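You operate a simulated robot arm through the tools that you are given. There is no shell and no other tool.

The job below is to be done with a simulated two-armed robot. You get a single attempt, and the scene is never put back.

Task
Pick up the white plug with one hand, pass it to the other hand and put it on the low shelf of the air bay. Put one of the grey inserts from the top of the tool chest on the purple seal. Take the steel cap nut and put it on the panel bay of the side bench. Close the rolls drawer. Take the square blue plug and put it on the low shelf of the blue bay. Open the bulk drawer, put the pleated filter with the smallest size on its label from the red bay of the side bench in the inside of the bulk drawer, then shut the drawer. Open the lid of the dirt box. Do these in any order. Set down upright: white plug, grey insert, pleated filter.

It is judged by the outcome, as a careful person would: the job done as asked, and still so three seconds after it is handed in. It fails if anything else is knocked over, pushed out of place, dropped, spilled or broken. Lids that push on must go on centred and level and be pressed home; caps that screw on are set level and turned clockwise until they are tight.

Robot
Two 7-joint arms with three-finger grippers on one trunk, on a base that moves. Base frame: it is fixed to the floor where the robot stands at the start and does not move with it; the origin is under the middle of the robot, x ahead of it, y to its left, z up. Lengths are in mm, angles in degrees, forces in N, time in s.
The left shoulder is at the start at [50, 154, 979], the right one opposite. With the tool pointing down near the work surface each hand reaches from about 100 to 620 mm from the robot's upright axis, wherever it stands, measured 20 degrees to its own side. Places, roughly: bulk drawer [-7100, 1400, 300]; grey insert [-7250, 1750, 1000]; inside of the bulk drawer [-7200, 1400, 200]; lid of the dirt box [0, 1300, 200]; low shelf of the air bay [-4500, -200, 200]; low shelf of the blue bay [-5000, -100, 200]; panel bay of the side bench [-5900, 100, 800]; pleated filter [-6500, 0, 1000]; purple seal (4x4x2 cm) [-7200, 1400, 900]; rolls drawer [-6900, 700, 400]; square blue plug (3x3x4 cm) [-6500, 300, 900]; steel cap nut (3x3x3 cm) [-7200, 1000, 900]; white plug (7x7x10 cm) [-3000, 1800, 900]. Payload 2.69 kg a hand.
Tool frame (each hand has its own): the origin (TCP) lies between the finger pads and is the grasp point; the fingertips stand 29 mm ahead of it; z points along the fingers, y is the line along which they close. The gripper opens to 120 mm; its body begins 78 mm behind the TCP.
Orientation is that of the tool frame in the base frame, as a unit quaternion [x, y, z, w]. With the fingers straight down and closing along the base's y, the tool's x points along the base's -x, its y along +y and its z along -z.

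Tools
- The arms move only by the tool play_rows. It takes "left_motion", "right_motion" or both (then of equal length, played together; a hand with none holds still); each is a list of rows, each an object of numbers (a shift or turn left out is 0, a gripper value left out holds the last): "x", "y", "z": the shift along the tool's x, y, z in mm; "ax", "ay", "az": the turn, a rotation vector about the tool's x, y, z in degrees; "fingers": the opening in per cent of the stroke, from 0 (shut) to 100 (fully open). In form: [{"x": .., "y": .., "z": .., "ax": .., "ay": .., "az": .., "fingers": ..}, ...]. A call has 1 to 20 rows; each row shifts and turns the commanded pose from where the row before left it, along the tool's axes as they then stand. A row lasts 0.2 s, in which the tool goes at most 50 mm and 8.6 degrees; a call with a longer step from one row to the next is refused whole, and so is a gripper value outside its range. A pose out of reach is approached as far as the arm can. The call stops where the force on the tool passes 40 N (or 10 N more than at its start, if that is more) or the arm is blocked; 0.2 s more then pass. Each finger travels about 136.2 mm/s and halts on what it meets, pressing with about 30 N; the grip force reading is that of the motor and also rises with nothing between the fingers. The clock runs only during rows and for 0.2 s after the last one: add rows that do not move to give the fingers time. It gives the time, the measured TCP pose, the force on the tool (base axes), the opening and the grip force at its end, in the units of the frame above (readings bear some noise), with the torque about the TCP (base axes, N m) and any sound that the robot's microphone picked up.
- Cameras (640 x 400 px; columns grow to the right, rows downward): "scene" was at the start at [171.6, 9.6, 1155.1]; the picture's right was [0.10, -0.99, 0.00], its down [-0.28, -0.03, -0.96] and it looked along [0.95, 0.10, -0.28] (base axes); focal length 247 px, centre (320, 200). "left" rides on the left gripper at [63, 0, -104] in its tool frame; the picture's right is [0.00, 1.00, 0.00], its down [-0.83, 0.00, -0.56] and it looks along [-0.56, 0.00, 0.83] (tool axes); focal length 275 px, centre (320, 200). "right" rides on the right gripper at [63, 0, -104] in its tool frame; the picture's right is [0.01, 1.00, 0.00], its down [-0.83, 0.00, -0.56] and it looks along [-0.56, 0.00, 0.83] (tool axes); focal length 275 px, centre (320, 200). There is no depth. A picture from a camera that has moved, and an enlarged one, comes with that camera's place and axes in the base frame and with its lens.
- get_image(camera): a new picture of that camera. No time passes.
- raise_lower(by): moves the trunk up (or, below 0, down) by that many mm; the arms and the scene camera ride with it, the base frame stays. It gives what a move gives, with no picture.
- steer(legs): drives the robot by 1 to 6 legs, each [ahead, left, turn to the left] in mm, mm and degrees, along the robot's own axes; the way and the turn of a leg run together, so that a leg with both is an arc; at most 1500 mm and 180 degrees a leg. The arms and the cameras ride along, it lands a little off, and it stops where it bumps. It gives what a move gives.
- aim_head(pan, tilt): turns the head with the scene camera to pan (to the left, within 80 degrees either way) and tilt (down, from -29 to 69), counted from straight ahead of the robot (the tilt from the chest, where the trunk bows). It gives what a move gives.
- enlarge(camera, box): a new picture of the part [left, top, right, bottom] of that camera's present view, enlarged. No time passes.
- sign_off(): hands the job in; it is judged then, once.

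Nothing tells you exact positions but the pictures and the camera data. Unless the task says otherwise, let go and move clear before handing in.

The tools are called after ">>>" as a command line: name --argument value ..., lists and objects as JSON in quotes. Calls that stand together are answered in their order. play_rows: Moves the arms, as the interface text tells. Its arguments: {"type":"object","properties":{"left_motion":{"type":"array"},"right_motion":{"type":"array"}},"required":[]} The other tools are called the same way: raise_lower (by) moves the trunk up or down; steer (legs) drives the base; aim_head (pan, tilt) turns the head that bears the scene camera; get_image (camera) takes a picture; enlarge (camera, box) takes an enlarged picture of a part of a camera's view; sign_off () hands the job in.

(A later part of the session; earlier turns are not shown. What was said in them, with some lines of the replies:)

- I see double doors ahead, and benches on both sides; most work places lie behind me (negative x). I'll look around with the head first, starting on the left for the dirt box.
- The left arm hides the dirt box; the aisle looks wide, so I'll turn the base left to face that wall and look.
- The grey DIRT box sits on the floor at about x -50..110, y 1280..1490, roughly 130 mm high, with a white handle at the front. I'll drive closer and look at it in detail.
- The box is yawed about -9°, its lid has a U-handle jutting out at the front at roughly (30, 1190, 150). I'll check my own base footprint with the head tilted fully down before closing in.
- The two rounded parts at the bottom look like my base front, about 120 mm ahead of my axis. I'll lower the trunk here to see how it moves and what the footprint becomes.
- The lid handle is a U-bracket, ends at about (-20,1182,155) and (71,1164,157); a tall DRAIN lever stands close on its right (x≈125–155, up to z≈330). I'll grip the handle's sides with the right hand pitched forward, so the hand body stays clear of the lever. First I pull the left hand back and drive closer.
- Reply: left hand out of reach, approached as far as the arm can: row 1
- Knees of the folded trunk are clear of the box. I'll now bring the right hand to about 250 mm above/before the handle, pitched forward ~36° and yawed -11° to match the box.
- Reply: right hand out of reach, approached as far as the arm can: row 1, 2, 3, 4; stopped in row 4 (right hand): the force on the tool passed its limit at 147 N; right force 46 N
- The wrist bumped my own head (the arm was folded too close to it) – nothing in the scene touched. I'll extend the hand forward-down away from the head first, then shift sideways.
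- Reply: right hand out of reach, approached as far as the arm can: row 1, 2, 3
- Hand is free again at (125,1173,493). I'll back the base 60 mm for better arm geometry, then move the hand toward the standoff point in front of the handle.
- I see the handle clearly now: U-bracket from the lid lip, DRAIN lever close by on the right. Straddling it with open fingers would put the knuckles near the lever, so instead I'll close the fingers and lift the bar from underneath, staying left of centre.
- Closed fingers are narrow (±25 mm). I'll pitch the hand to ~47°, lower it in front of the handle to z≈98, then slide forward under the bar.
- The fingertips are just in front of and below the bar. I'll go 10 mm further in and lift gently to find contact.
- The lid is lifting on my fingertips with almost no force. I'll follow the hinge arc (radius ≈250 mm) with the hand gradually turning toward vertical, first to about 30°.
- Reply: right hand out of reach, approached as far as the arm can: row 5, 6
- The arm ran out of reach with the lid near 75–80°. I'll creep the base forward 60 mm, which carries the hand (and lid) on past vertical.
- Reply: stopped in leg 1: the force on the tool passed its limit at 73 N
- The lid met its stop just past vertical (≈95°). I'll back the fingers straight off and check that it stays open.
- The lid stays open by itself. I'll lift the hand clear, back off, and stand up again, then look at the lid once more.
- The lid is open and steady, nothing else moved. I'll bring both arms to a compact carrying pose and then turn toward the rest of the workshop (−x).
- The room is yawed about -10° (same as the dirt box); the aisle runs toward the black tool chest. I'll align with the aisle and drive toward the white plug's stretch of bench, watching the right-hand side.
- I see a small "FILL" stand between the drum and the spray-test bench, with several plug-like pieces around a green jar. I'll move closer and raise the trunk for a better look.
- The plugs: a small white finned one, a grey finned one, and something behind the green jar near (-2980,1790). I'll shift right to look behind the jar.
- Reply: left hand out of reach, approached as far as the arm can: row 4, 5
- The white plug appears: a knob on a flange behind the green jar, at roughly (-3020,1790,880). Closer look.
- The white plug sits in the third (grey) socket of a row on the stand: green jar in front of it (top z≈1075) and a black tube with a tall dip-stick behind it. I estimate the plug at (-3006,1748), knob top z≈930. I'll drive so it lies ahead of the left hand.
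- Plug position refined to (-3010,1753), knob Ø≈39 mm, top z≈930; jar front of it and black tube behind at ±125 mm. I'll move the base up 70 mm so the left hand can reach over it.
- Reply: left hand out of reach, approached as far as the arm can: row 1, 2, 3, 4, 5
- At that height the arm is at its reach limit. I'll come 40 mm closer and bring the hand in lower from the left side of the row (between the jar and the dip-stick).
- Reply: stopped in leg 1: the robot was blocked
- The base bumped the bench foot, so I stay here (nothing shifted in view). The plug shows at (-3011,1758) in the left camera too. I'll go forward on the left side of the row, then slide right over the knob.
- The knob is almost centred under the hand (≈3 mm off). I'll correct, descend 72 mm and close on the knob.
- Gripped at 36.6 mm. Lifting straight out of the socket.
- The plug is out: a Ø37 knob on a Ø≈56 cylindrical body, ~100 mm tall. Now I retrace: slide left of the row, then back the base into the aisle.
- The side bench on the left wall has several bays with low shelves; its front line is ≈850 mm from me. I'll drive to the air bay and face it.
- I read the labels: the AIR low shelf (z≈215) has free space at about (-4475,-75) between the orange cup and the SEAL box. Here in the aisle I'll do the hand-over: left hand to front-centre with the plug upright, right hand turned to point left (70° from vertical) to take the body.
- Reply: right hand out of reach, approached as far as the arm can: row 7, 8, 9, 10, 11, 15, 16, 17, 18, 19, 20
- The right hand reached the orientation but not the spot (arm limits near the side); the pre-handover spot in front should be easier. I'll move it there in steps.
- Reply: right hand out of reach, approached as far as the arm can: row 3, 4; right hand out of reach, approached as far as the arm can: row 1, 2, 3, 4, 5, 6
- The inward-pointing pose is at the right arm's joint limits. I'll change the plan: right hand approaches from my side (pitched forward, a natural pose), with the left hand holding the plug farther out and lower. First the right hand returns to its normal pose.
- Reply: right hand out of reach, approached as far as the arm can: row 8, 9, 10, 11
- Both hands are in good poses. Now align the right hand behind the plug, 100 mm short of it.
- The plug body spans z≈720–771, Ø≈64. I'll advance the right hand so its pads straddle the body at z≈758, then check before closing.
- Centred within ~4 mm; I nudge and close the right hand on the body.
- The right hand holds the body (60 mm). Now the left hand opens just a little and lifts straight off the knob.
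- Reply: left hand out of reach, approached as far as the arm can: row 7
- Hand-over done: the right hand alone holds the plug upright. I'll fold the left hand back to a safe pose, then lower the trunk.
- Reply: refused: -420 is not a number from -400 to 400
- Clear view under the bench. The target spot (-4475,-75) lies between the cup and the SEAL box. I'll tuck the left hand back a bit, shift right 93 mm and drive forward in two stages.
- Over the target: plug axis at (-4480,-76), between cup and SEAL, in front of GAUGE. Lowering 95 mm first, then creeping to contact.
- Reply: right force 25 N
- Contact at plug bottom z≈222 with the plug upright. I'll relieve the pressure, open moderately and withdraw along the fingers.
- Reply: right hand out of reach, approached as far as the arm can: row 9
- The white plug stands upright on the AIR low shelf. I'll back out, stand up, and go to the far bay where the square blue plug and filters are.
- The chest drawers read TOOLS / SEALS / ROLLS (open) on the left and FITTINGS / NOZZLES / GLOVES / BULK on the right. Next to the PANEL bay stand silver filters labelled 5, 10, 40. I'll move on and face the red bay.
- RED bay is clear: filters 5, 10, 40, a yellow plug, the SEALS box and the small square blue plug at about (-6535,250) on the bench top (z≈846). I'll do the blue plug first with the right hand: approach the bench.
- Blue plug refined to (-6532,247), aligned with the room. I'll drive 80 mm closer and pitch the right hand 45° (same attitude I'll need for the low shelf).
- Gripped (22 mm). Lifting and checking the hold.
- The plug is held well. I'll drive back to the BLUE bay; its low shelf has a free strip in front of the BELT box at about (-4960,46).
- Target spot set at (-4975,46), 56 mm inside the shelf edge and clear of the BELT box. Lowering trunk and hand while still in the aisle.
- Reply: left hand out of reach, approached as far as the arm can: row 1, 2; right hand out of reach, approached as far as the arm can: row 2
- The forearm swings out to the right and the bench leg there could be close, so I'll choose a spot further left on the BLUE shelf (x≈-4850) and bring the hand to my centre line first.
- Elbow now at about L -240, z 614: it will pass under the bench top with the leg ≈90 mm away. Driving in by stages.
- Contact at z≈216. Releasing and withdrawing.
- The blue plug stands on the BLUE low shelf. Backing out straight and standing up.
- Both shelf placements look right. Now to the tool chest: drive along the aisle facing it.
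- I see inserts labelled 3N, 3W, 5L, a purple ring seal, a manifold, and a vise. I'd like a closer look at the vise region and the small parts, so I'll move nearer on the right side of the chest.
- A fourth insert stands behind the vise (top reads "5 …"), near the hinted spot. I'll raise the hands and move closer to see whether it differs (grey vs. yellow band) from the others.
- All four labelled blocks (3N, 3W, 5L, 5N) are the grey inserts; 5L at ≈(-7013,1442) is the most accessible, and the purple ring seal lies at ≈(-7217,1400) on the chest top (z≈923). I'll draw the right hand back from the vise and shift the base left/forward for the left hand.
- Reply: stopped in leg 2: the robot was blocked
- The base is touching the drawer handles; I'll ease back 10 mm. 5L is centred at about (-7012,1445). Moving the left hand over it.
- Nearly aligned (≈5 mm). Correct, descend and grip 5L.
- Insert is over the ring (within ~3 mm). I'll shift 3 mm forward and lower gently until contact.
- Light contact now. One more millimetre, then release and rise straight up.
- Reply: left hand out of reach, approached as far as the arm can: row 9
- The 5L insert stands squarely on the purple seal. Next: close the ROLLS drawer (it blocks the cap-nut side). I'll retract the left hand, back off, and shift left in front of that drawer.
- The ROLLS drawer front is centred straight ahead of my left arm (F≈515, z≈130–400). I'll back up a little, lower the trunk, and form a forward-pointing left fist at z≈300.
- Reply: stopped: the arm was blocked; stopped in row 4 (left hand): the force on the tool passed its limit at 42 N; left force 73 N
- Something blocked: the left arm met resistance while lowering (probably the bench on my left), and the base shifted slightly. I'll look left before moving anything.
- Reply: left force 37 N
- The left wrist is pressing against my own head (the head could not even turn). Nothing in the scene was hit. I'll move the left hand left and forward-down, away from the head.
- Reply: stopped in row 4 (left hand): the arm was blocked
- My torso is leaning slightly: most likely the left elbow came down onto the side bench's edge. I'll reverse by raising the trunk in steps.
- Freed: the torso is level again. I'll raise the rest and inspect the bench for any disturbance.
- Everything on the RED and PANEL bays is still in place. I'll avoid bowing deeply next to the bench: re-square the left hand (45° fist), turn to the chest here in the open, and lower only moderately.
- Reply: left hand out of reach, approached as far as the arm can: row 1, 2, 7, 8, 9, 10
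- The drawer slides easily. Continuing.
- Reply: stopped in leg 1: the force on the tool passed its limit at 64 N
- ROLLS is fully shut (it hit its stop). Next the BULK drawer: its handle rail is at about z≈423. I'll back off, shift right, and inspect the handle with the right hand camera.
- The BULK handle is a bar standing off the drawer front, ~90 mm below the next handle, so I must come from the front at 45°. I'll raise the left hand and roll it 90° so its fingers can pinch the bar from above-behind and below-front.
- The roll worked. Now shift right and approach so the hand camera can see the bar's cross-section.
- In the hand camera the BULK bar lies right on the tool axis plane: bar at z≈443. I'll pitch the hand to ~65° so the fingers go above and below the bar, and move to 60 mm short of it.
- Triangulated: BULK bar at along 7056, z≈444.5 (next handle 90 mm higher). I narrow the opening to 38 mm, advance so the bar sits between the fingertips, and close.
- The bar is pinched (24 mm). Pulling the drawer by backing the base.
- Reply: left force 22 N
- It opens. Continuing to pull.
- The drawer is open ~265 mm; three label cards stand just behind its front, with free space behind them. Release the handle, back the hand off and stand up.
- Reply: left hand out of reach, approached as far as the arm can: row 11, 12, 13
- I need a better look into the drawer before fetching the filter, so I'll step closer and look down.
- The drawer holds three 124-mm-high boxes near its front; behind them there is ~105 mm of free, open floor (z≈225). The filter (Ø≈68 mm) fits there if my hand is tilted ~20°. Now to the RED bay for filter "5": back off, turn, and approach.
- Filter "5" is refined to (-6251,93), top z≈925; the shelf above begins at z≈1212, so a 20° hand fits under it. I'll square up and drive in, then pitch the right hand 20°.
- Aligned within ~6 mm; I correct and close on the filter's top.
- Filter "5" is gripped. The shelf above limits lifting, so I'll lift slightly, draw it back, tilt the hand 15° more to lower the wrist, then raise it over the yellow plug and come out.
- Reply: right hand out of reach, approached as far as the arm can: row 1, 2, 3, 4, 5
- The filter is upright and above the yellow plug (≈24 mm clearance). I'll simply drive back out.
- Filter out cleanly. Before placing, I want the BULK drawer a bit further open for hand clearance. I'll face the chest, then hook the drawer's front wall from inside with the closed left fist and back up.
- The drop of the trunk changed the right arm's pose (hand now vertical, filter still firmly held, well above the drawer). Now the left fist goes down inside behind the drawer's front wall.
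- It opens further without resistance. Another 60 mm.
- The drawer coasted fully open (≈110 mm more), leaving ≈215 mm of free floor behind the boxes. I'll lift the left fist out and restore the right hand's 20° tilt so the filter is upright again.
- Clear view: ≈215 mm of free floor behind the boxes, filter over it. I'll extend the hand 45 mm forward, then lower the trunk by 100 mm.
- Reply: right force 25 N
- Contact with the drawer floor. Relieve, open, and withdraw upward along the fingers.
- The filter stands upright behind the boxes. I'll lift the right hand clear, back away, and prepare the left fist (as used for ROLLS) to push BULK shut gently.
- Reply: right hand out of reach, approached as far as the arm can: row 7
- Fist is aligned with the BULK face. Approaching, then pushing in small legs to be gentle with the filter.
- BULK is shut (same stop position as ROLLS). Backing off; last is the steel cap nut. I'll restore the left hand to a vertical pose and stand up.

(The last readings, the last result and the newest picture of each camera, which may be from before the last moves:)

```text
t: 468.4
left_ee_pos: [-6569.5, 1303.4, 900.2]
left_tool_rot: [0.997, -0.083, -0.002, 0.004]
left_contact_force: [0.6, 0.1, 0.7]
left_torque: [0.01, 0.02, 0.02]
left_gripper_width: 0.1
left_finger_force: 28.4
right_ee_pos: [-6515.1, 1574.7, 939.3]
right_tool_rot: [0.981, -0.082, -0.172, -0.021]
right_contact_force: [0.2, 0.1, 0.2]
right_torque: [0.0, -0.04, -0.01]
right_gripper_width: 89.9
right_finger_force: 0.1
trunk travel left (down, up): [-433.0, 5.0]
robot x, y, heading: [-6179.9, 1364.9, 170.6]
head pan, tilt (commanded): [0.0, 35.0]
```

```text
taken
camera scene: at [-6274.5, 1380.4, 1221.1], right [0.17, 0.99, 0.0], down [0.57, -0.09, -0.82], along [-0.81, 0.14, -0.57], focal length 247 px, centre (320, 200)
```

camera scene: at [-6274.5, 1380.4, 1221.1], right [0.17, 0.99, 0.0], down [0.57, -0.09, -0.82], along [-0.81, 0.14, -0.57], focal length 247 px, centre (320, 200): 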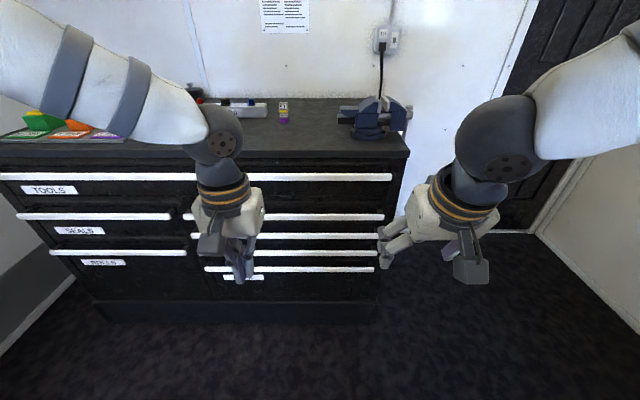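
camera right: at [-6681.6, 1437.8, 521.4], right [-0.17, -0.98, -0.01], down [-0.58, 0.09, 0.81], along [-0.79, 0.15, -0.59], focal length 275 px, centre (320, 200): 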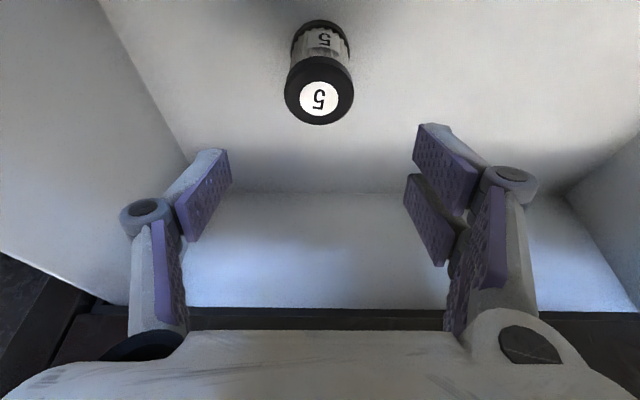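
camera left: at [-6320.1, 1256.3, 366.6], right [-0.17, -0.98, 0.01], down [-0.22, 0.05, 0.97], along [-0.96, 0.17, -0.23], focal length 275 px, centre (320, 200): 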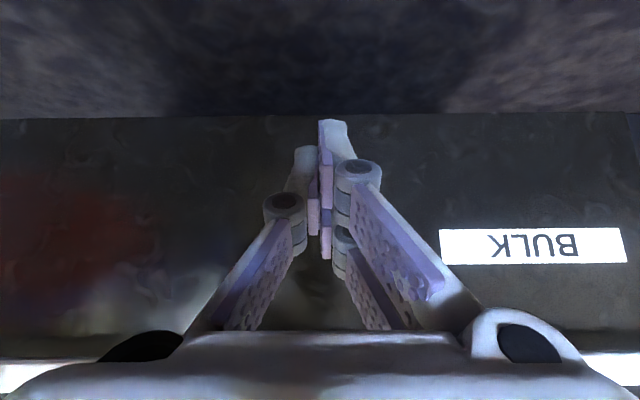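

BULK closed, 5L still on the seal. Now the cap nut near 3N at ≈(-7199,962). I'll raise both hands and move to the left part of the chest.

>>> play_rows --left_motion '[{"z": -40}, {"z": -40}, {"z": -40}, {"z": -40}, {"fingers": 60}, {}, {}, {}, {}]' --right_motion '[{"x": -14.5, "z": -40}, {"x": -14.5, "z": -40}, {"x": -14.5, "z": -40}, {"x": -14.5, "z": -40}, {"ay": 6.7}, {"ay": 6.7}, {"ay": 6.7}, {"x": 30}, {"x": 30}]'

>>> steer --legs '[[0, 470, -0.5], [540, 0, 0]]'

>>> aim_head --pan 5 --tilt 40

>>> get_image --camera "scene"

>>> get_image --camera "left"

```text
t: 470.4
left_ee_pos: [-6567.3, 1305.6, 1059.1]
left_tool_rot: [0.997, -0.083, -0.001, 0.005]
left_contact_force: [0.1, 0.1, -0.7]
left_torque: [-0.05, -0.01, 0.01]
left_gripper_width: 72.1
left_finger_force: 0.1
right_ee_pos: [-6458.4, 1563.9, 1109.3]
right_tool_rot: [0.996, -0.085, 0.002, -0.006]
right_contact_force: [0.4, -0.2, -1.0]
right_torque: [0.0, -0.01, 0.0]
right_gripper_width: 90.0
right_finger_force: 0.1
trunk travel left (down, up): [-433.0, 5.0]
robot x, y, heading: [-6178.9, 1364.8, 170.3]
head pan, tilt (commanded): [0.0, 35.0]
```

```text
t: 477.0
left_ee_pos: [-7151.6, 957.4, 1059.2]
left_tool_rot: [0.996, -0.094, -0.001, 0.004]
left_contact_force: [0.8, 0.0, 0.1]
left_torque: [0.01, 0.06, -0.03]
left_gripper_width: 72.2
left_finger_force: 0.2
right_ee_pos: [-7036.1, 1212.8, 1109.6]
right_tool_rot: [0.995, -0.095, 0.002, -0.006]
right_contact_force: [0.3, -1.0, 1.4]
right_torque: [0.04, 0.03, 0.02]
right_gripper_width: 90.0
right_finger_force: 0.0
trunk travel left (down, up): [-433.0, 5.0]
robot x, y, heading: [-6765.1, 1008.6, 169.3]
head pan, tilt (commanded): [0.0, 35.0]
stopped in leg 2: the robot was blocked; the commanded pose is now the measured one
```

```text
t: 477.7
left_ee_pos: [-7152.6, 957.2, 1058.8]
left_tool_rot: [0.996, -0.094, -0.001, 0.005]
left_contact_force: [-0.5, 0.2, 0.3]
left_torque: [0.01, 0.02, -0.02]
left_gripper_width: 71.8
left_finger_force: 0.0
right_ee_pos: [-7037.7, 1212.8, 1108.0]
right_tool_rot: [0.995, -0.095, 0.002, -0.007]
right_contact_force: [0.5, -1.3, -0.6]
right_torque: [-0.03, 0.0, 0.01]
right_gripper_width: 90.1
right_finger_force: 0.1
trunk travel left (down, up): [-433.0, 5.0]
robot x, y, heading: [-6765.5, 1010.4, 169.3]
head pan, tilt (commanded): [5.0, 40.0]
```

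```text
taken
camera scene: at [-6856.0, 1019.0, 1213.6], right [0.1, 1.0, 0.0], down [0.64, -0.06, -0.77], along [-0.76, 0.08, -0.64], focal length 247 px, centre (320, 200)
```

scene: 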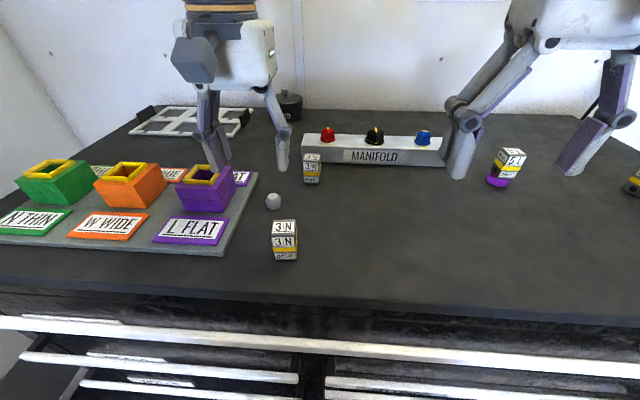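

```text
taken
camera left: at [-7090.1, 945.1, 1164.9], right [-0.19, -0.98, 0.01], down [-0.81, 0.16, 0.56], along [-0.55, 0.1, -0.83], focal length 275 px, centre (320, 200)
```

left: 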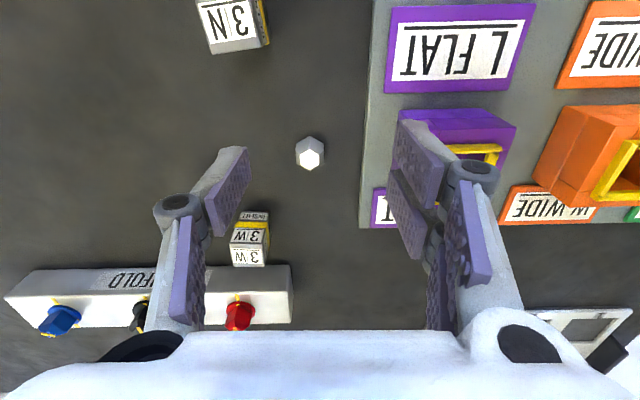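

>>> enlarge --camera "scene" --box '[450, 120, 570, 220]'

>>> enlarge --camera "left" --box '[220, 90, 400, 280]'

```text
4.00 times, centred on (510, 170) of scene
camera zoom: at [-6856.0, 1019.0, 1213.6], right [0.1, 1.0, 0.0], down [0.64, -0.06, -0.77], along [-0.76, 0.08, -0.64], focal length 987 px, centre (-440, 320)
```

zoom: 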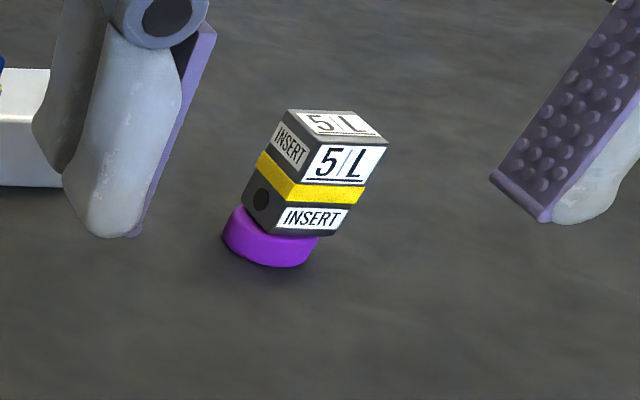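

```text
2.11 times, centred on (310, 185) of left
camera zoom: at [-7090.1, 945.1, 1164.9], right [-0.19, -0.98, 0.01], down [-0.81, 0.16, 0.56], along [-0.55, 0.1, -0.83], focal length 580 px, centre (341, 232)
```

zoom: 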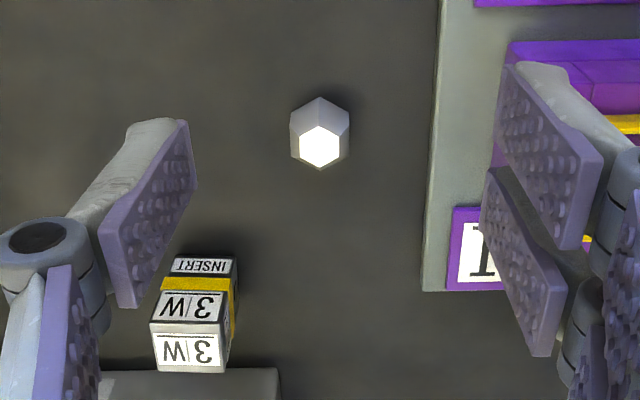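

The seal and insert are fine (just wide-angle skew). The cap nut is at ≈(-7188,972), ~50 mm from the colour tray. I'll narrow the opening to ~46 mm and centre above it.

>>> play_rows --left_motion '[{"x": -19, "y": -4, "fingers": 38}, {"x": -19, "y": -4}, {"z": 25}, {"z": 25}, {}]'

>>> get_image --camera "left"

```text
t: 478.9
left_ee_pos: [-7190.4, 969.6, 1010.3]
left_tool_rot: [0.996, -0.093, -0.001, 0.004]
left_contact_force: [-0.4, 0.0, -0.6]
left_torque: [-0.02, 0.0, 0.0]
left_gripper_width: 45.3
left_finger_force: 0.0
right_ee_pos: [-7037.0, 1213.8, 1108.7]
right_tool_rot: [0.995, -0.095, 0.003, -0.006]
right_contact_force: [-0.1, -0.5, -0.3]
right_torque: [-0.03, 0.05, 0.0]
right_gripper_width: 89.8
right_finger_force: 0.2
trunk travel left (down, up): [-433.0, 5.0]
robot x, y, heading: [-6762.7, 1008.7, 169.0]
head pan, tilt (commanded): [5.0, 40.0]
```

```text
taken
camera left: at [-7126.7, 959.1, 1115.5], right [-0.19, -0.98, 0.01], down [-0.81, 0.16, 0.56], along [-0.55, 0.1, -0.83], focal length 275 px, centre (320, 200)
```

left: 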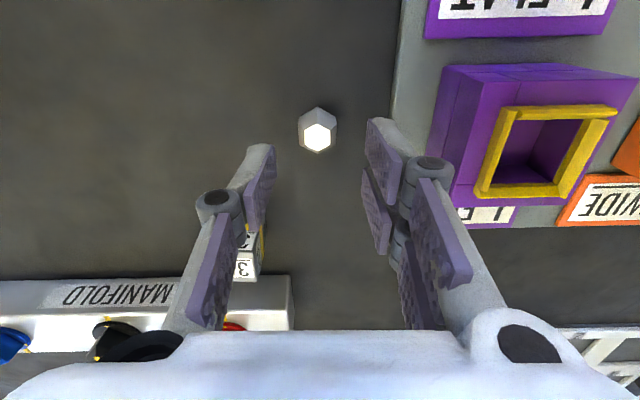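

Aligned, but the purple block is close to the left knuckles; turning the hand 60° (next hex flats) gives more room.

>>> play_rows --left_motion '[{"az": 7.5}, {"az": 7.5}, {"az": 7.5}, {"az": 7.5}, {"az": 7.5}, {"az": 7.5}, {"az": 7.5}, {"az": 7.5}, {}]'

>>> get_image --camera "left"

>>> enlarge --camera "scene" --box '[160, 60, 340, 260]'

```text
t: 480.9
left_ee_pos: [-7188.7, 971.0, 1009.8]
left_tool_rot: [0.815, -0.579, 0.001, 0.004]
left_contact_force: [-0.3, 0.3, -0.4]
left_torque: [-0.01, -0.02, 0.0]
left_gripper_width: 45.6
left_finger_force: 0.2
right_ee_pos: [-7037.2, 1213.5, 1109.2]
right_tool_rot: [0.996, -0.094, 0.002, -0.006]
right_contact_force: [-0.1, -0.7, -0.6]
right_torque: [-0.04, 0.04, 0.01]
right_gripper_width: 90.0
right_finger_force: 0.1
trunk travel left (down, up): [-433.0, 5.0]
robot x, y, heading: [-6763.7, 1010.5, 169.3]
head pan, tilt (commanded): [5.0, 40.0]
```

```text
taken
camera left: at [-7167.5, 911.9, 1116.0], right [-0.95, -0.32, 0.01], down [-0.27, 0.79, 0.55], along [-0.18, 0.52, -0.84], focal length 275 px, centre (320, 200)
```

left: 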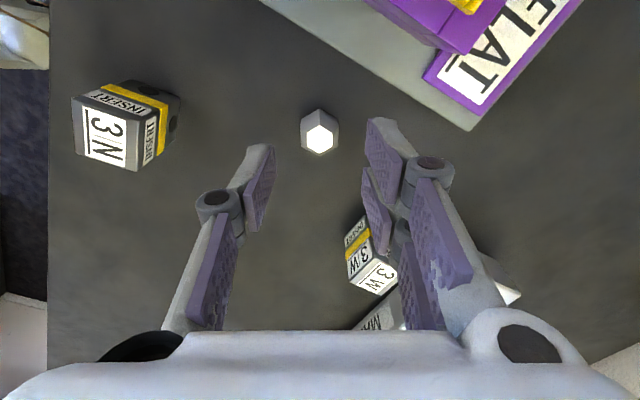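

```text
2.00 times, centred on (250, 160) of scene
camera zoom: at [-6855.9, 1019.0, 1213.6], right [0.1, 1.0, 0.0], down [0.64, -0.06, -0.77], along [-0.76, 0.08, -0.64], focal length 493 px, centre (460, 280)
```

zoom: 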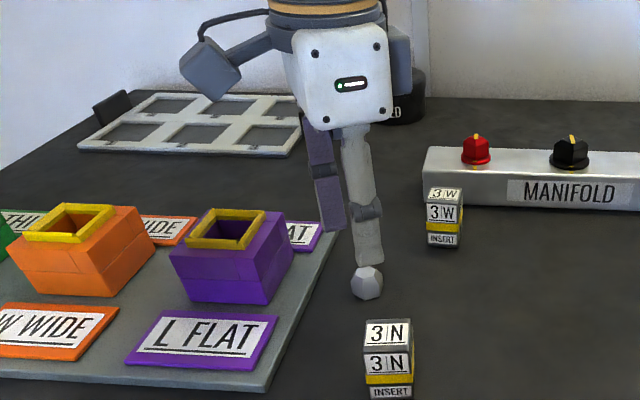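

Clear all around. Descend and grip the nut.

>>> play_rows --left_motion '[{"z": 18}, {"z": 18}, {"z": 16}, {}, {"fingers": 0}, {"fingers": 0}, {"fingers": 0}]'

>>> get_image --camera "left"

```text
t: 482.5
left_ee_pos: [-7188.3, 971.7, 958.1]
left_tool_rot: [0.815, -0.579, 0.001, 0.004]
left_contact_force: [1.5, 0.6, 2.8]
left_torque: [0.0, -0.03, 0.01]
left_gripper_width: 26.4
left_finger_force: 30.1
right_ee_pos: [-7038.3, 1213.3, 1109.2]
right_tool_rot: [0.995, -0.095, 0.002, -0.007]
right_contact_force: [0.1, -0.7, 0.0]
right_torque: [0.01, -0.02, 0.0]
right_gripper_width: 89.9
right_finger_force: 0.0
trunk travel left (down, up): [-433.0, 5.0]
robot x, y, heading: [-6763.3, 1008.0, 169.5]
head pan, tilt (commanded): [5.0, 40.0]
```

```text
taken
camera left: at [-7167.2, 911.8, 1064.9], right [-0.95, -0.33, 0.01], down [-0.27, 0.79, 0.55], along [-0.18, 0.52, -0.83], focal length 275 px, centre (320, 200)
```

left: 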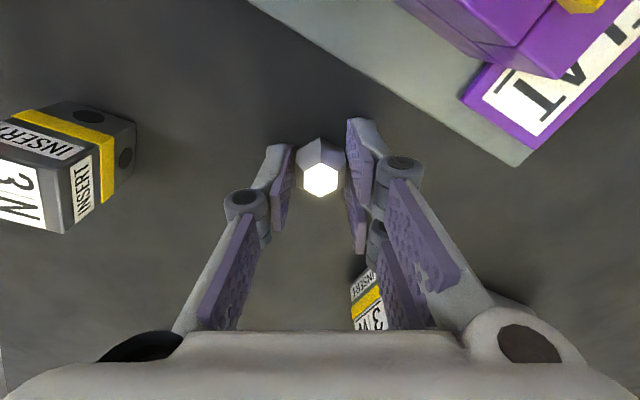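

Gripped (26 mm). Lifting and retracting.

>>> play_rows --left_motion '[{"z": -20}, {"z": -35}, {"z": -40}, {"z": -25}, {"az": -7.5}, {"az": -7.5}, {"az": -7.5}, {"az": -7.5}, {"az": -7.5}, {"az": -7.5}, {"az": -7.5}, {"az": -7.5}, {"x": 40}, {"x": 40}, {}]'

>>> get_image --camera "left"

>>> get_image --camera "scene"

```text
t: 485.7
left_ee_pos: [-7112.7, 958.5, 1077.6]
left_tool_rot: [0.996, -0.093, -0.001, 0.005]
left_contact_force: [0.5, -0.1, -0.3]
left_torque: [0.02, -0.01, 0.01]
left_gripper_width: 26.3
left_finger_force: 30.5
right_ee_pos: [-7037.5, 1212.9, 1109.2]
right_tool_rot: [0.996, -0.094, 0.002, -0.006]
right_contact_force: [0.3, 0.2, 0.2]
right_torque: [0.02, -0.05, -0.01]
right_gripper_width: 90.1
right_finger_force: 0.0
trunk travel left (down, up): [-433.0, 5.0]
robot x, y, heading: [-6760.6, 1009.8, 169.3]
head pan, tilt (commanded): [5.0, 40.0]
```

```text
taken
camera left: at [-7049.7, 945.5, 1182.8], right [-0.19, -0.98, 0.01], down [-0.81, 0.16, 0.56], along [-0.55, 0.1, -0.83], focal length 275 px, centre (320, 200)
```

left: 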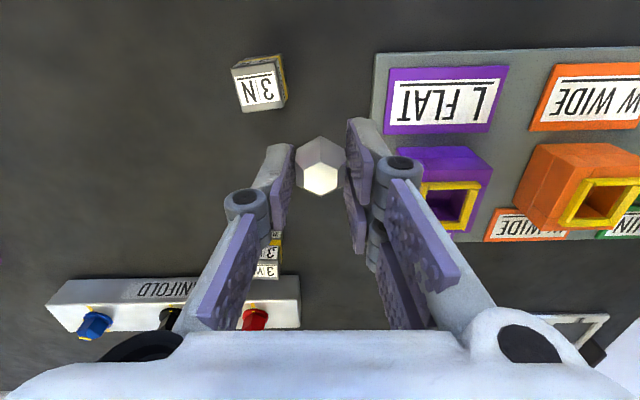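

```text
taken
camera scene: at [-6856.1, 1019.0, 1213.5], right [0.1, 1.0, 0.0], down [0.64, -0.06, -0.77], along [-0.76, 0.08, -0.64], focal length 247 px, centre (320, 200)
```

scene: 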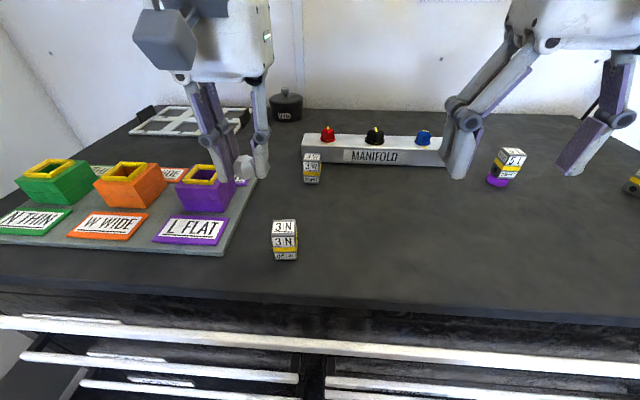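

The nut is in hand. PANEL bay: there is free bench behind the black strip, at about (-5933,66), behind the low yellow cup. Backing away and turning to face the bench.

>>> steer --legs '[[-834, 0, 0.7], [0, 0, 90]]'

>>> aim_head --pan 10 --tilt 30

>>> get_image --camera "scene"

```text
t: 493.9
left_ee_pos: [-5885.0, 511.2, 1076.6]
left_tool_rot: [0.768, 0.64, 0.003, 0.005]
left_contact_force: [0.1, 1.0, -0.5]
left_torque: [-0.02, 0.01, 0.01]
left_gripper_width: 26.1
left_finger_force: 30.5
right_ee_pos: [-6142.0, 585.1, 1108.7]
right_tool_rot: [0.769, 0.639, -0.003, -0.006]
right_contact_force: [0.2, 0.7, 0.4]
right_torque: [0.02, 0.0, -0.01]
right_gripper_width: 90.0
right_finger_force: 0.1
trunk travel left (down, up): [-433.0, 5.0]
robot x, y, heading: [-5938.0, 862.8, -100.4]
head pan, tilt (commanded): [5.0, 40.0]
```

```text
t: 494.7
left_ee_pos: [-5885.4, 511.9, 1077.1]
left_tool_rot: [0.768, 0.64, 0.002, 0.004]
left_contact_force: [-0.8, -0.1, -0.1]
left_torque: [0.01, -0.01, 0.02]
left_gripper_width: 26.2
left_finger_force: 29.8
right_ee_pos: [-6141.7, 585.4, 1109.3]
right_tool_rot: [0.769, 0.639, -0.003, -0.005]
right_contact_force: [-0.9, -0.3, -0.3]
right_torque: [0.0, 0.02, 0.01]
right_gripper_width: 90.1
right_finger_force: 0.1
trunk travel left (down, up): [-433.0, 5.0]
robot x, y, heading: [-5942.4, 858.2, -100.0]
head pan, tilt (commanded): [10.0, 30.0]
```

```text
taken
camera scene: at [-5940.6, 760.3, 1228.9], right [-1.0, 0.0, 0.0], down [0.0, 0.5, -0.87], along [0.0, -0.87, -0.5], focal length 247 px, centre (320, 200)
```

scene: 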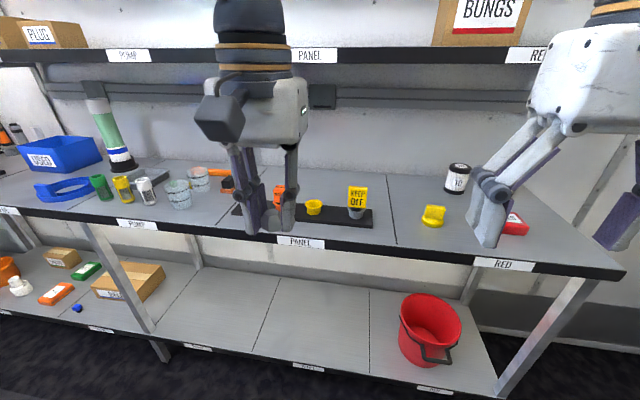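

>>> enlarge --camera "scene" --box '[260, 150, 420, 260]'

```text
3.64 times, centred on (340, 205) of scene
camera zoom: at [-5940.6, 760.3, 1228.9], right [-1.0, 0.0, 0.0], down [0.0, 0.5, -0.87], along [0.0, -0.87, -0.5], focal length 897 px, centre (247, 182)
```

zoom: 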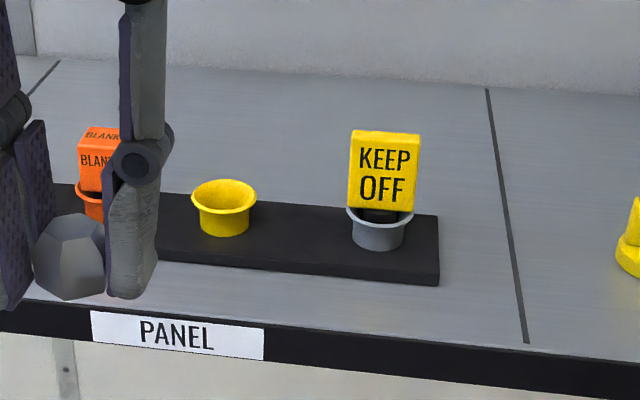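

>>> steer --legs '[[265, 0, 0]]'

>>> play_rows --left_motion '[{"y": 8, "z": 35}, {"y": 8, "z": 35}, {"y": 7.6, "z": 35}, {"z": 35}, {}]'

>>> get_image --camera "left"

>>> get_image --camera "scene"

```text
t: 496.6
left_ee_pos: [-5930.2, 248.6, 1078.1]
left_tool_rot: [0.766, 0.643, 0.002, 0.004]
left_contact_force: [0.7, -0.4, 0.1]
left_torque: [0.02, 0.0, 0.01]
left_gripper_width: 26.3
left_finger_force: 30.1
right_ee_pos: [-6188.2, 320.5, 1109.3]
right_tool_rot: [0.767, 0.641, -0.002, -0.006]
right_contact_force: [-0.3, 0.0, 0.6]
right_torque: [0.01, 0.04, 0.0]
right_gripper_width: 90.1
right_finger_force: 0.0
trunk travel left (down, up): [-433.0, 5.0]
robot x, y, heading: [-5988.6, 595.3, -99.9]
head pan, tilt (commanded): [10.0, 30.0]
```

```text
t: 497.8
left_ee_pos: [-5907.9, 243.6, 937.0]
left_tool_rot: [0.766, 0.643, 0.002, 0.004]
left_contact_force: [-0.5, 0.2, -0.2]
left_torque: [-0.01, 0.01, -0.01]
left_gripper_width: 26.4
left_finger_force: 30.0
right_ee_pos: [-6186.7, 320.4, 1108.6]
right_tool_rot: [0.767, 0.641, -0.003, -0.006]
right_contact_force: [-0.2, -1.0, 0.0]
right_torque: [-0.02, 0.01, -0.01]
right_gripper_width: 89.9
right_finger_force: 0.0
trunk travel left (down, up): [-433.0, 5.0]
robot x, y, heading: [-5987.6, 596.3, -99.7]
head pan, tilt (commanded): [10.0, 30.0]
```

```text
taken
camera left: at [-5896.8, 306.0, 1042.6], right [0.98, -0.18, 0.01], down [-0.15, -0.82, 0.56], along [-0.09, -0.55, -0.83], focal length 275 px, centre (320, 200)
```

left: 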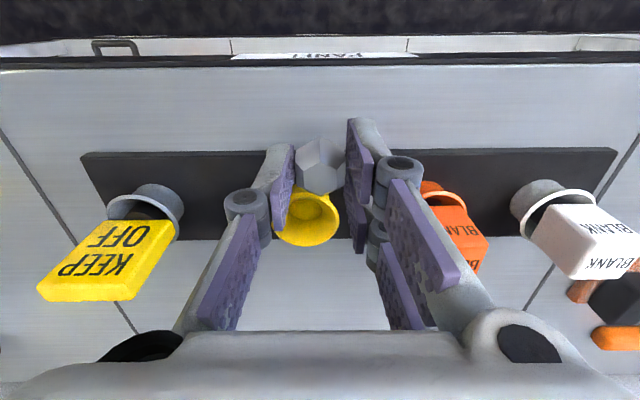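

```text
taken
camera scene: at [-5986.6, 497.0, 1229.0], right [-1.0, 0.0, 0.0], down [0.0, 0.5, -0.87], along [0.0, -0.87, -0.5], focal length 247 px, centre (320, 200)
```

scene: 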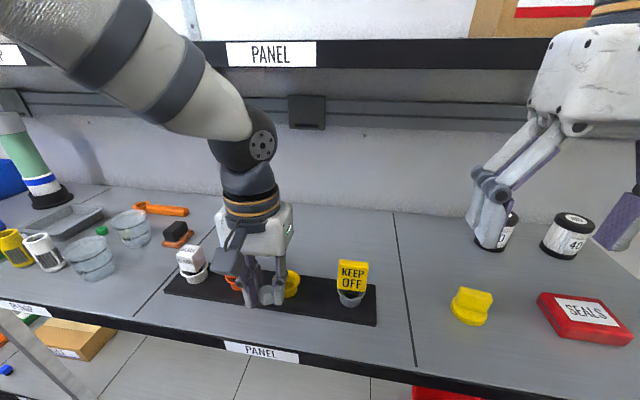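

Path over the low yellow cup is clear on both sides. Moving in, then down behind the strip.

>>> play_rows --left_motion '[{"x": -36, "y": -0.5}, {"x": -36, "y": -0.5}, {"x": -36, "y": -0.5}, {"x": -36, "z": 10}, {"x": -36, "z": 12}, {}]'

>>> get_image --camera "left"

>>> get_image --camera "scene"

```text
t: 499.2
left_ee_pos: [-5941.1, 66.9, 914.4]
left_tool_rot: [0.766, 0.643, 0.003, 0.004]
left_contact_force: [0.7, 0.4, -1.2]
left_torque: [0.01, -0.01, 0.03]
left_gripper_width: 26.3
left_finger_force: 29.9
right_ee_pos: [-6188.1, 321.0, 1109.4]
right_tool_rot: [0.767, 0.642, -0.003, -0.005]
right_contact_force: [0.1, 0.2, 0.3]
right_torque: [0.03, 0.0, -0.02]
right_gripper_width: 89.8
right_finger_force: 0.0
trunk travel left (down, up): [-433.0, 5.0]
robot x, y, heading: [-5990.2, 596.2, -99.9]
head pan, tilt (commanded): [10.0, 30.0]
```

```text
taken
camera left: at [-5929.2, 129.4, 1021.0], right [0.98, -0.18, 0.01], down [-0.15, -0.82, 0.56], along [-0.09, -0.55, -0.83], focal length 275 px, centre (320, 200)
```

left: 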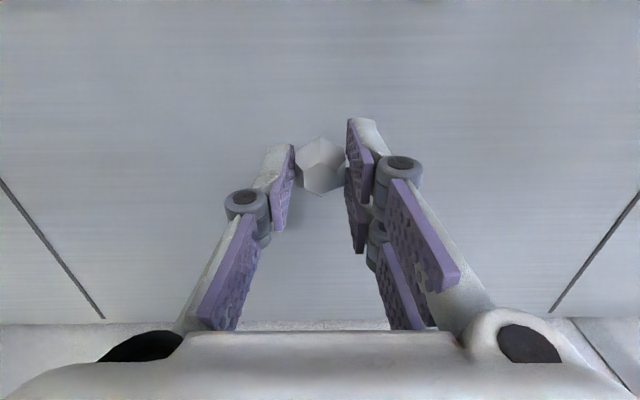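

```text
taken
camera scene: at [-5986.6, 497.4, 1229.1], right [-1.0, 0.0, 0.0], down [0.0, 0.5, -0.87], along [0.0, -0.87, -0.5], focal length 247 px, centre (320, 200)
```

scene: 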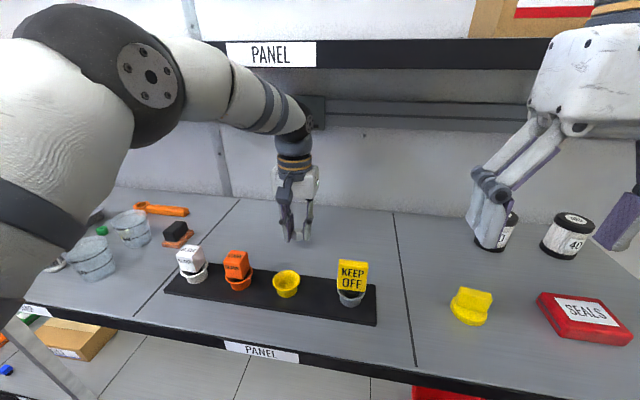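

In free space within the PANEL bay lines. Lowering to the bench.

>>> play_rows --left_motion '[{"z": 14}, {"z": 13}, {}]'

>>> play_rows --left_motion '[{"z": 2.5}, {"z": 2}, {}]'

>>> play_rows --left_motion '[{"z": 2}, {"z": 1.5}, {}]'

```text
t: 500.0
left_ee_pos: [-5938.7, 66.8, 888.7]
left_tool_rot: [0.766, 0.643, 0.002, 0.003]
left_contact_force: [0.5, 0.1, -0.8]
left_torque: [0.0, -0.01, 0.02]
left_gripper_width: 26.2
left_finger_force: 30.3
right_ee_pos: [-6187.2, 320.8, 1109.2]
right_tool_rot: [0.767, 0.641, -0.003, -0.006]
right_contact_force: [-0.1, -0.8, 0.9]
right_torque: [0.01, -0.01, 0.02]
right_gripper_width: 90.0
right_finger_force: 0.0
trunk travel left (down, up): [-433.0, 5.0]
robot x, y, heading: [-5988.1, 594.8, -99.9]
head pan, tilt (commanded): [10.0, 30.0]
```

```text
t: 500.8
left_ee_pos: [-5938.3, 66.0, 885.0]
left_tool_rot: [0.766, 0.643, 0.002, 0.004]
left_contact_force: [-0.7, 0.8, -0.4]
left_torque: [0.02, -0.03, -0.04]
left_gripper_width: 26.2
left_finger_force: 30.0
right_ee_pos: [-6187.7, 321.2, 1108.8]
right_tool_rot: [0.767, 0.641, -0.002, -0.006]
right_contact_force: [0.1, 0.2, 0.1]
right_torque: [0.03, 0.0, -0.01]
right_gripper_width: 90.2
right_finger_force: 0.0
trunk travel left (down, up): [-433.0, 5.0]
robot x, y, heading: [-5989.4, 594.1, -99.8]
head pan, tilt (commanded): [10.0, 30.0]
```

```text
t: 501.6
left_ee_pos: [-5937.7, 66.9, 880.6]
left_tool_rot: [0.765, 0.644, 0.003, 0.004]
left_contact_force: [0.1, 0.0, -0.6]
left_torque: [0.01, 0.01, -0.01]
left_gripper_width: 25.9
left_finger_force: 29.7
right_ee_pos: [-6188.3, 320.2, 1109.2]
right_tool_rot: [0.768, 0.641, -0.002, -0.006]
right_contact_force: [-0.2, 0.8, 0.6]
right_torque: [0.01, 0.02, 0.02]
right_gripper_width: 90.0
right_finger_force: 0.0
trunk travel left (down, up): [-433.0, 5.0]
robot x, y, heading: [-5981.7, 598.9, -100.1]
head pan, tilt (commanded): [10.0, 30.0]
```

>>> play_rows --left_motion '[{"z": 2}, {"z": 1.5}, {}]'

>>> play_rows --left_motion '[{"z": 1.5}, {"z": 1.5}, {}]'

>>> get_image --camera "left"

```text
t: 502.4
left_ee_pos: [-5938.2, 66.0, 879.2]
left_tool_rot: [0.766, 0.643, 0.001, 0.006]
left_contact_force: [2.2, 2.2, 11.0]
left_torque: [0.05, -0.05, 0.03]
left_gripper_width: 26.0
left_finger_force: 30.4
right_ee_pos: [-6188.0, 321.0, 1109.3]
right_tool_rot: [0.767, 0.642, -0.003, -0.005]
right_contact_force: [0.3, 0.0, -0.2]
right_torque: [0.0, 0.0, -0.02]
right_gripper_width: 89.8
right_finger_force: 0.0
trunk travel left (down, up): [-433.0, 5.0]
robot x, y, heading: [-5985.1, 594.8, -99.8]
head pan, tilt (commanded): [10.0, 30.0]
```

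```text
t: 503.2
left_ee_pos: [-5938.3, 66.1, 878.1]
left_tool_rot: [0.765, 0.644, -0.001, 0.006]
left_contact_force: [1.1, -1.0, 33.8]
left_torque: [0.1, 0.18, -0.01]
left_gripper_width: 26.1
left_finger_force: 30.0
right_ee_pos: [-6187.8, 322.1, 1112.3]
right_tool_rot: [0.767, 0.642, -0.004, -0.004]
right_contact_force: [-1.4, 0.9, -0.2]
right_torque: [0.0, 0.03, -0.02]
right_gripper_width: 90.1
right_finger_force: 0.0
trunk travel left (down, up): [-433.0, 5.0]
robot x, y, heading: [-5987.1, 598.3, -100.2]
head pan, tilt (commanded): [10.0, 30.0]
```

```text
taken
camera left: at [-5927.5, 129.4, 983.6], right [0.98, -0.18, 0.01], down [-0.15, -0.81, 0.56], along [-0.09, -0.56, -0.83], focal length 275 px, centre (320, 200)
```

left: 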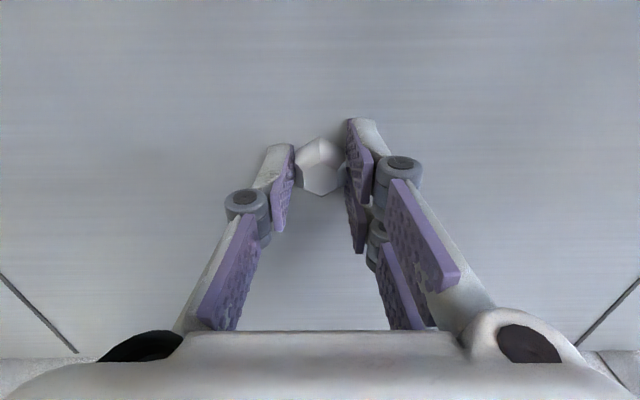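

Seated (contact). Relieving, releasing, rising and backing out.

>>> play_rows --left_motion '[{"z": -3}, {}, {"fingers": 35}, {"fingers": 42}, {"fingers": 42}, {"z": -15}, {"z": -20}, {"z": -22}, {}]'

>>> get_image --camera "left"

>>> steer --legs '[[-350, 0, 0]]'

>>> get_image --camera "scene"

```text
t: 505.2
left_ee_pos: [-5938.7, 67.1, 934.4]
left_tool_rot: [0.766, 0.643, 0.001, 0.004]
left_contact_force: [0.2, 0.5, 0.5]
left_torque: [0.0, -0.02, 0.02]
left_gripper_width: 50.1
left_finger_force: 0.0
right_ee_pos: [-6188.0, 319.7, 1108.8]
right_tool_rot: [0.766, 0.642, -0.003, -0.006]
right_contact_force: [0.6, 0.4, 0.5]
right_torque: [-0.02, -0.01, -0.07]
right_gripper_width: 90.1
right_finger_force: 0.1
trunk travel left (down, up): [-433.0, 5.0]
robot x, y, heading: [-5985.3, 595.1, -100.1]
head pan, tilt (commanded): [10.0, 30.0]
```

```text
taken
camera left: at [-5927.9, 128.3, 1039.8], right [0.98, -0.18, 0.01], down [-0.15, -0.82, 0.56], along [-0.09, -0.55, -0.83], focal length 275 px, centre (320, 200)
```

left: 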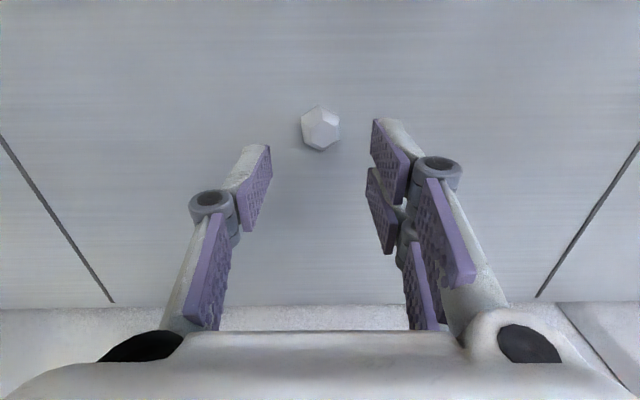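

```text
t: 507.4
left_ee_pos: [-5881.1, 412.0, 935.1]
left_tool_rot: [0.768, 0.641, 0.002, 0.003]
left_contact_force: [-0.3, 0.3, 0.4]
left_torque: [-0.02, 0.01, -0.03]
left_gripper_width: 50.4
left_finger_force: 0.0
right_ee_pos: [-6129.1, 666.6, 1109.5]
right_tool_rot: [0.77, 0.637, -0.003, -0.006]
right_contact_force: [0.1, 0.4, -0.3]
right_torque: [-0.01, 0.01, -0.02]
right_gripper_width: 89.8
right_finger_force: 0.1
trunk travel left (down, up): [-433.0, 5.0]
robot x, y, heading: [-5923.9, 941.3, -100.5]
head pan, tilt (commanded): [10.0, 30.0]
```

```text
taken
camera scene: at [-5925.8, 841.9, 1229.0], right [-1.0, 0.01, 0.0], down [0.0, 0.5, -0.87], along [-0.01, -0.87, -0.5], focal length 247 px, centre (320, 200)
```

scene: 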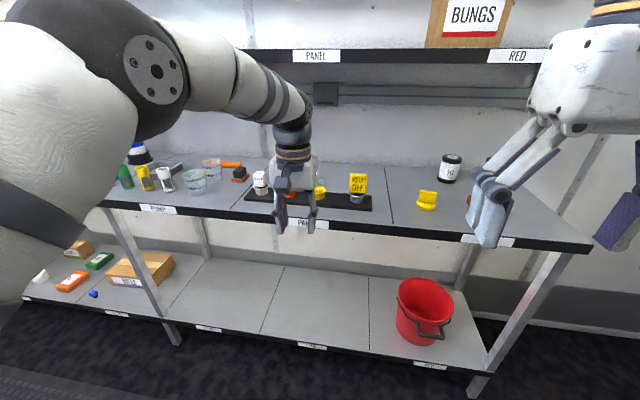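

The nut sits in the PANEL bay. I'll lift the left hand aside and verify everything, starting with this bench.

>>> play_rows --left_motion '[{"x": 20, "z": -40}, {"x": 40, "z": -40}, {"x": 40, "z": -40}, {"x": 40, "y": 20}, {"y": 30}, {}]'

>>> get_image --camera "scene"

>>> enlarge --camera "scene" --box '[220, 130, 400, 250]'

>>> enlarge --camera "scene" --box '[380, 130, 560, 250]'

```text
refused: row 2 steps farther than a row can; nothing moved
```

```text
taken
camera scene: at [-5925.8, 841.9, 1229.0], right [-1.0, 0.01, 0.0], down [0.0, 0.5, -0.87], along [-0.01, -0.87, -0.5], focal length 247 px, centre (320, 200)
```

scene: 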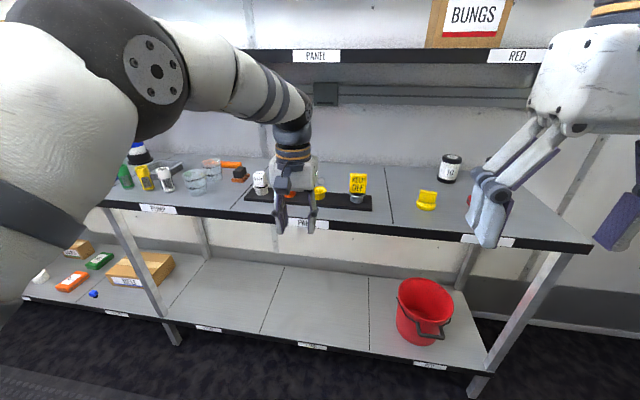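

```text
3.33 times, centred on (310, 190) of scene
camera zoom: at [-5925.8, 841.9, 1229.0], right [-1.0, 0.01, 0.0], down [0.0, 0.5, -0.87], along [-0.01, -0.87, -0.5], focal length 822 px, centre (353, 233)
```

zoom: 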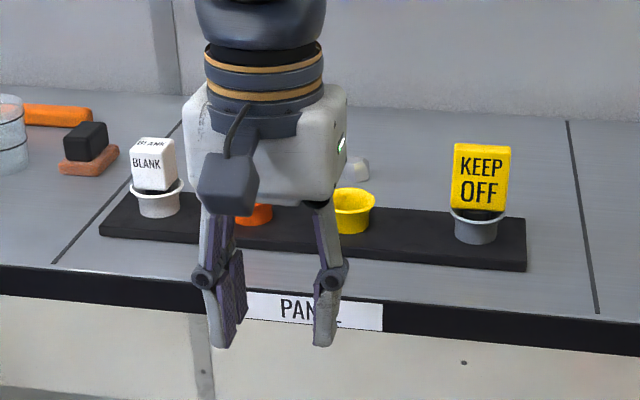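

```text
3.33 times, centred on (470, 190) of scene
camera zoom: at [-5925.8, 841.9, 1229.0], right [-1.0, 0.01, 0.0], down [0.0, 0.5, -0.87], along [-0.01, -0.87, -0.5], focal length 822 px, centre (-180, 233)
```

zoom: 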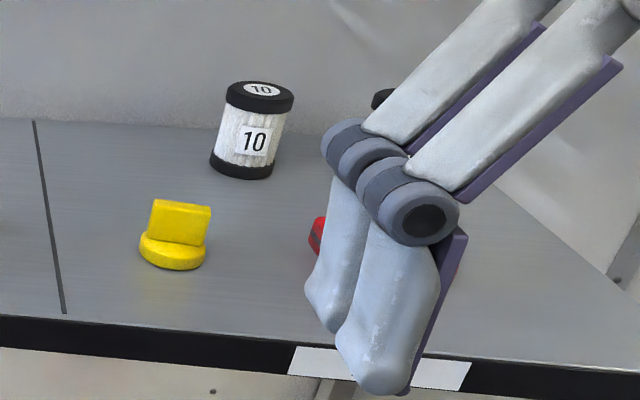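

>>> play_rows --left_motion '[{"x": 20, "z": -40}, {"x": 25, "z": -40}, {"x": 25, "z": -40}, {"x": 30}, {}]'

>>> steer --legs '[[-60, 0, 0], [0, 0, -90]]'

>>> aim_head --pan -5 --tilt 20

>>> get_image --camera "scene"

>>> enlarge --camera "scene" --box '[190, 130, 450, 320]'

```text
t: 508.6
left_ee_pos: [-5863.5, 509.9, 1053.1]
left_tool_rot: [0.768, 0.64, 0.002, 0.004]
left_contact_force: [-0.9, -0.3, -0.2]
left_torque: [-0.02, 0.02, -0.04]
left_gripper_width: 50.3
left_finger_force: 0.0
right_ee_pos: [-6128.6, 666.5, 1108.1]
right_tool_rot: [0.77, 0.638, -0.003, -0.006]
right_contact_force: [-0.3, 0.4, 0.3]
right_torque: [0.03, 0.05, -0.04]
right_gripper_width: 90.1
right_finger_force: 0.0
trunk travel left (down, up): [-433.0, 5.0]
robot x, y, heading: [-5927.8, 937.8, -100.4]
head pan, tilt (commanded): [10.0, 30.0]
```

```text
t: 513.5
left_ee_pos: [-6346.2, 940.9, 1053.3]
left_tool_rot: [0.995, -0.095, -0.001, 0.004]
left_contact_force: [0.6, -0.4, -0.4]
left_torque: [0.0, -0.02, -0.03]
left_gripper_width: 50.4
left_finger_force: 0.0
right_ee_pos: [-6187.3, 1204.9, 1109.4]
right_tool_rot: [0.995, -0.097, 0.002, -0.007]
right_contact_force: [-0.4, 0.5, -0.3]
right_torque: [-0.01, 0.02, 0.0]
right_gripper_width: 89.9
right_finger_force: 0.1
trunk travel left (down, up): [-433.0, 5.0]
robot x, y, heading: [-5915.5, 998.6, 169.1]
head pan, tilt (commanded): [10.0, 30.0]
```

```text
t: 514.2
left_ee_pos: [-6346.2, 940.5, 1053.3]
left_tool_rot: [0.995, -0.095, -0.001, 0.005]
left_contact_force: [-0.7, 0.0, 0.6]
left_torque: [-0.02, 0.04, -0.01]
left_gripper_width: 50.3
left_finger_force: 0.0
right_ee_pos: [-6185.8, 1204.7, 1108.7]
right_tool_rot: [0.995, -0.096, 0.002, -0.006]
right_contact_force: [-0.7, -0.4, 0.3]
right_torque: [0.0, -0.01, 0.03]
right_gripper_width: 90.0
right_finger_force: 0.1
trunk travel left (down, up): [-433.0, 5.0]
robot x, y, heading: [-5916.6, 1000.0, 169.2]
head pan, tilt (commanded): [-5.0, 20.0]
```

```text
taken
camera scene: at [-6011.0, 1026.6, 1245.0], right [0.27, 0.96, 0.0], down [0.33, -0.09, -0.94], along [-0.9, 0.26, -0.34], focal length 247 px, centre (320, 200)
```

scene: 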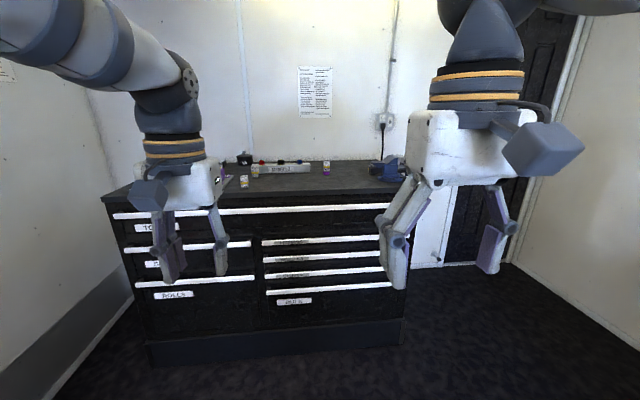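

```text
2.11 times, centred on (320, 225) of scene
camera zoom: at [-6011.0, 1026.6, 1245.0], right [0.27, 0.96, 0.0], down [0.33, -0.09, -0.94], along [-0.9, 0.26, -0.34], focal length 519 px, centre (320, 147)
```

zoom: 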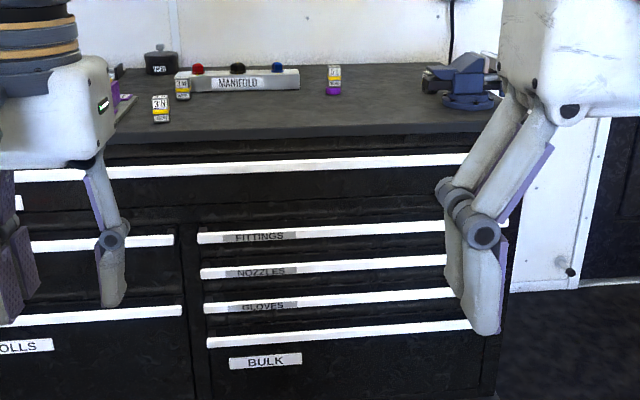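

All drawers are shut, insert 5L stands upright on the purple seal, the nut is in the PANEL bay, both plugs are on their low shelves, filter 5 is in the BULK drawer, and the dirt-box lid was left open and stable. Hands are empty and clear, so I hand the job in.

>>> sign_off

```text
The job is handed in.
```

I handed the job in, and all seven parts are done. I could not re-check two of them at the end: the filter inside the shut drawer, and the dirt box lid.

| Task | Result |
|---|---|
| White plug | I picked it up with the left hand, passed it to the right, and set it upright on the low shelf of the air bay. |
| Grey insert | The "5L" insert stands upright on the purple seal. I took "grey inserts" to mean the blocks labelled INSERT, not the pale vise jaws. |
| Steel cap nut | It sits on the bench top in the panel bay, behind the black strip. |
| Rolls drawer | It is pushed fully shut. |
| Square blue plug | It stands on the low shelf of the blue bay, in front of the BELT box. |
| Pleated filter | The filter labelled "5" (the others read 10 and 40) stood upright on the bulk drawer floor, behind the three boxes. I pushed the drawer shut gently; I did not reopen it to confirm the filter stayed upright. |
| Dirt box lid | It is open just past vertical, against its stop. It stayed open when I let go early on, and I did not go back to look again. |

**Bumps along the way:**
- **Head:** a wrist pressed against the robot's own head twice.
- **Side bench:** an arm was blocked while lowering beside it, probably the elbow on the bench edge. A check of the red and panel bays right after showed nothing moved.
- **Base:** it touched the white plug's stand area once and the tool chest twice. I saw nothing displaced afterwards.
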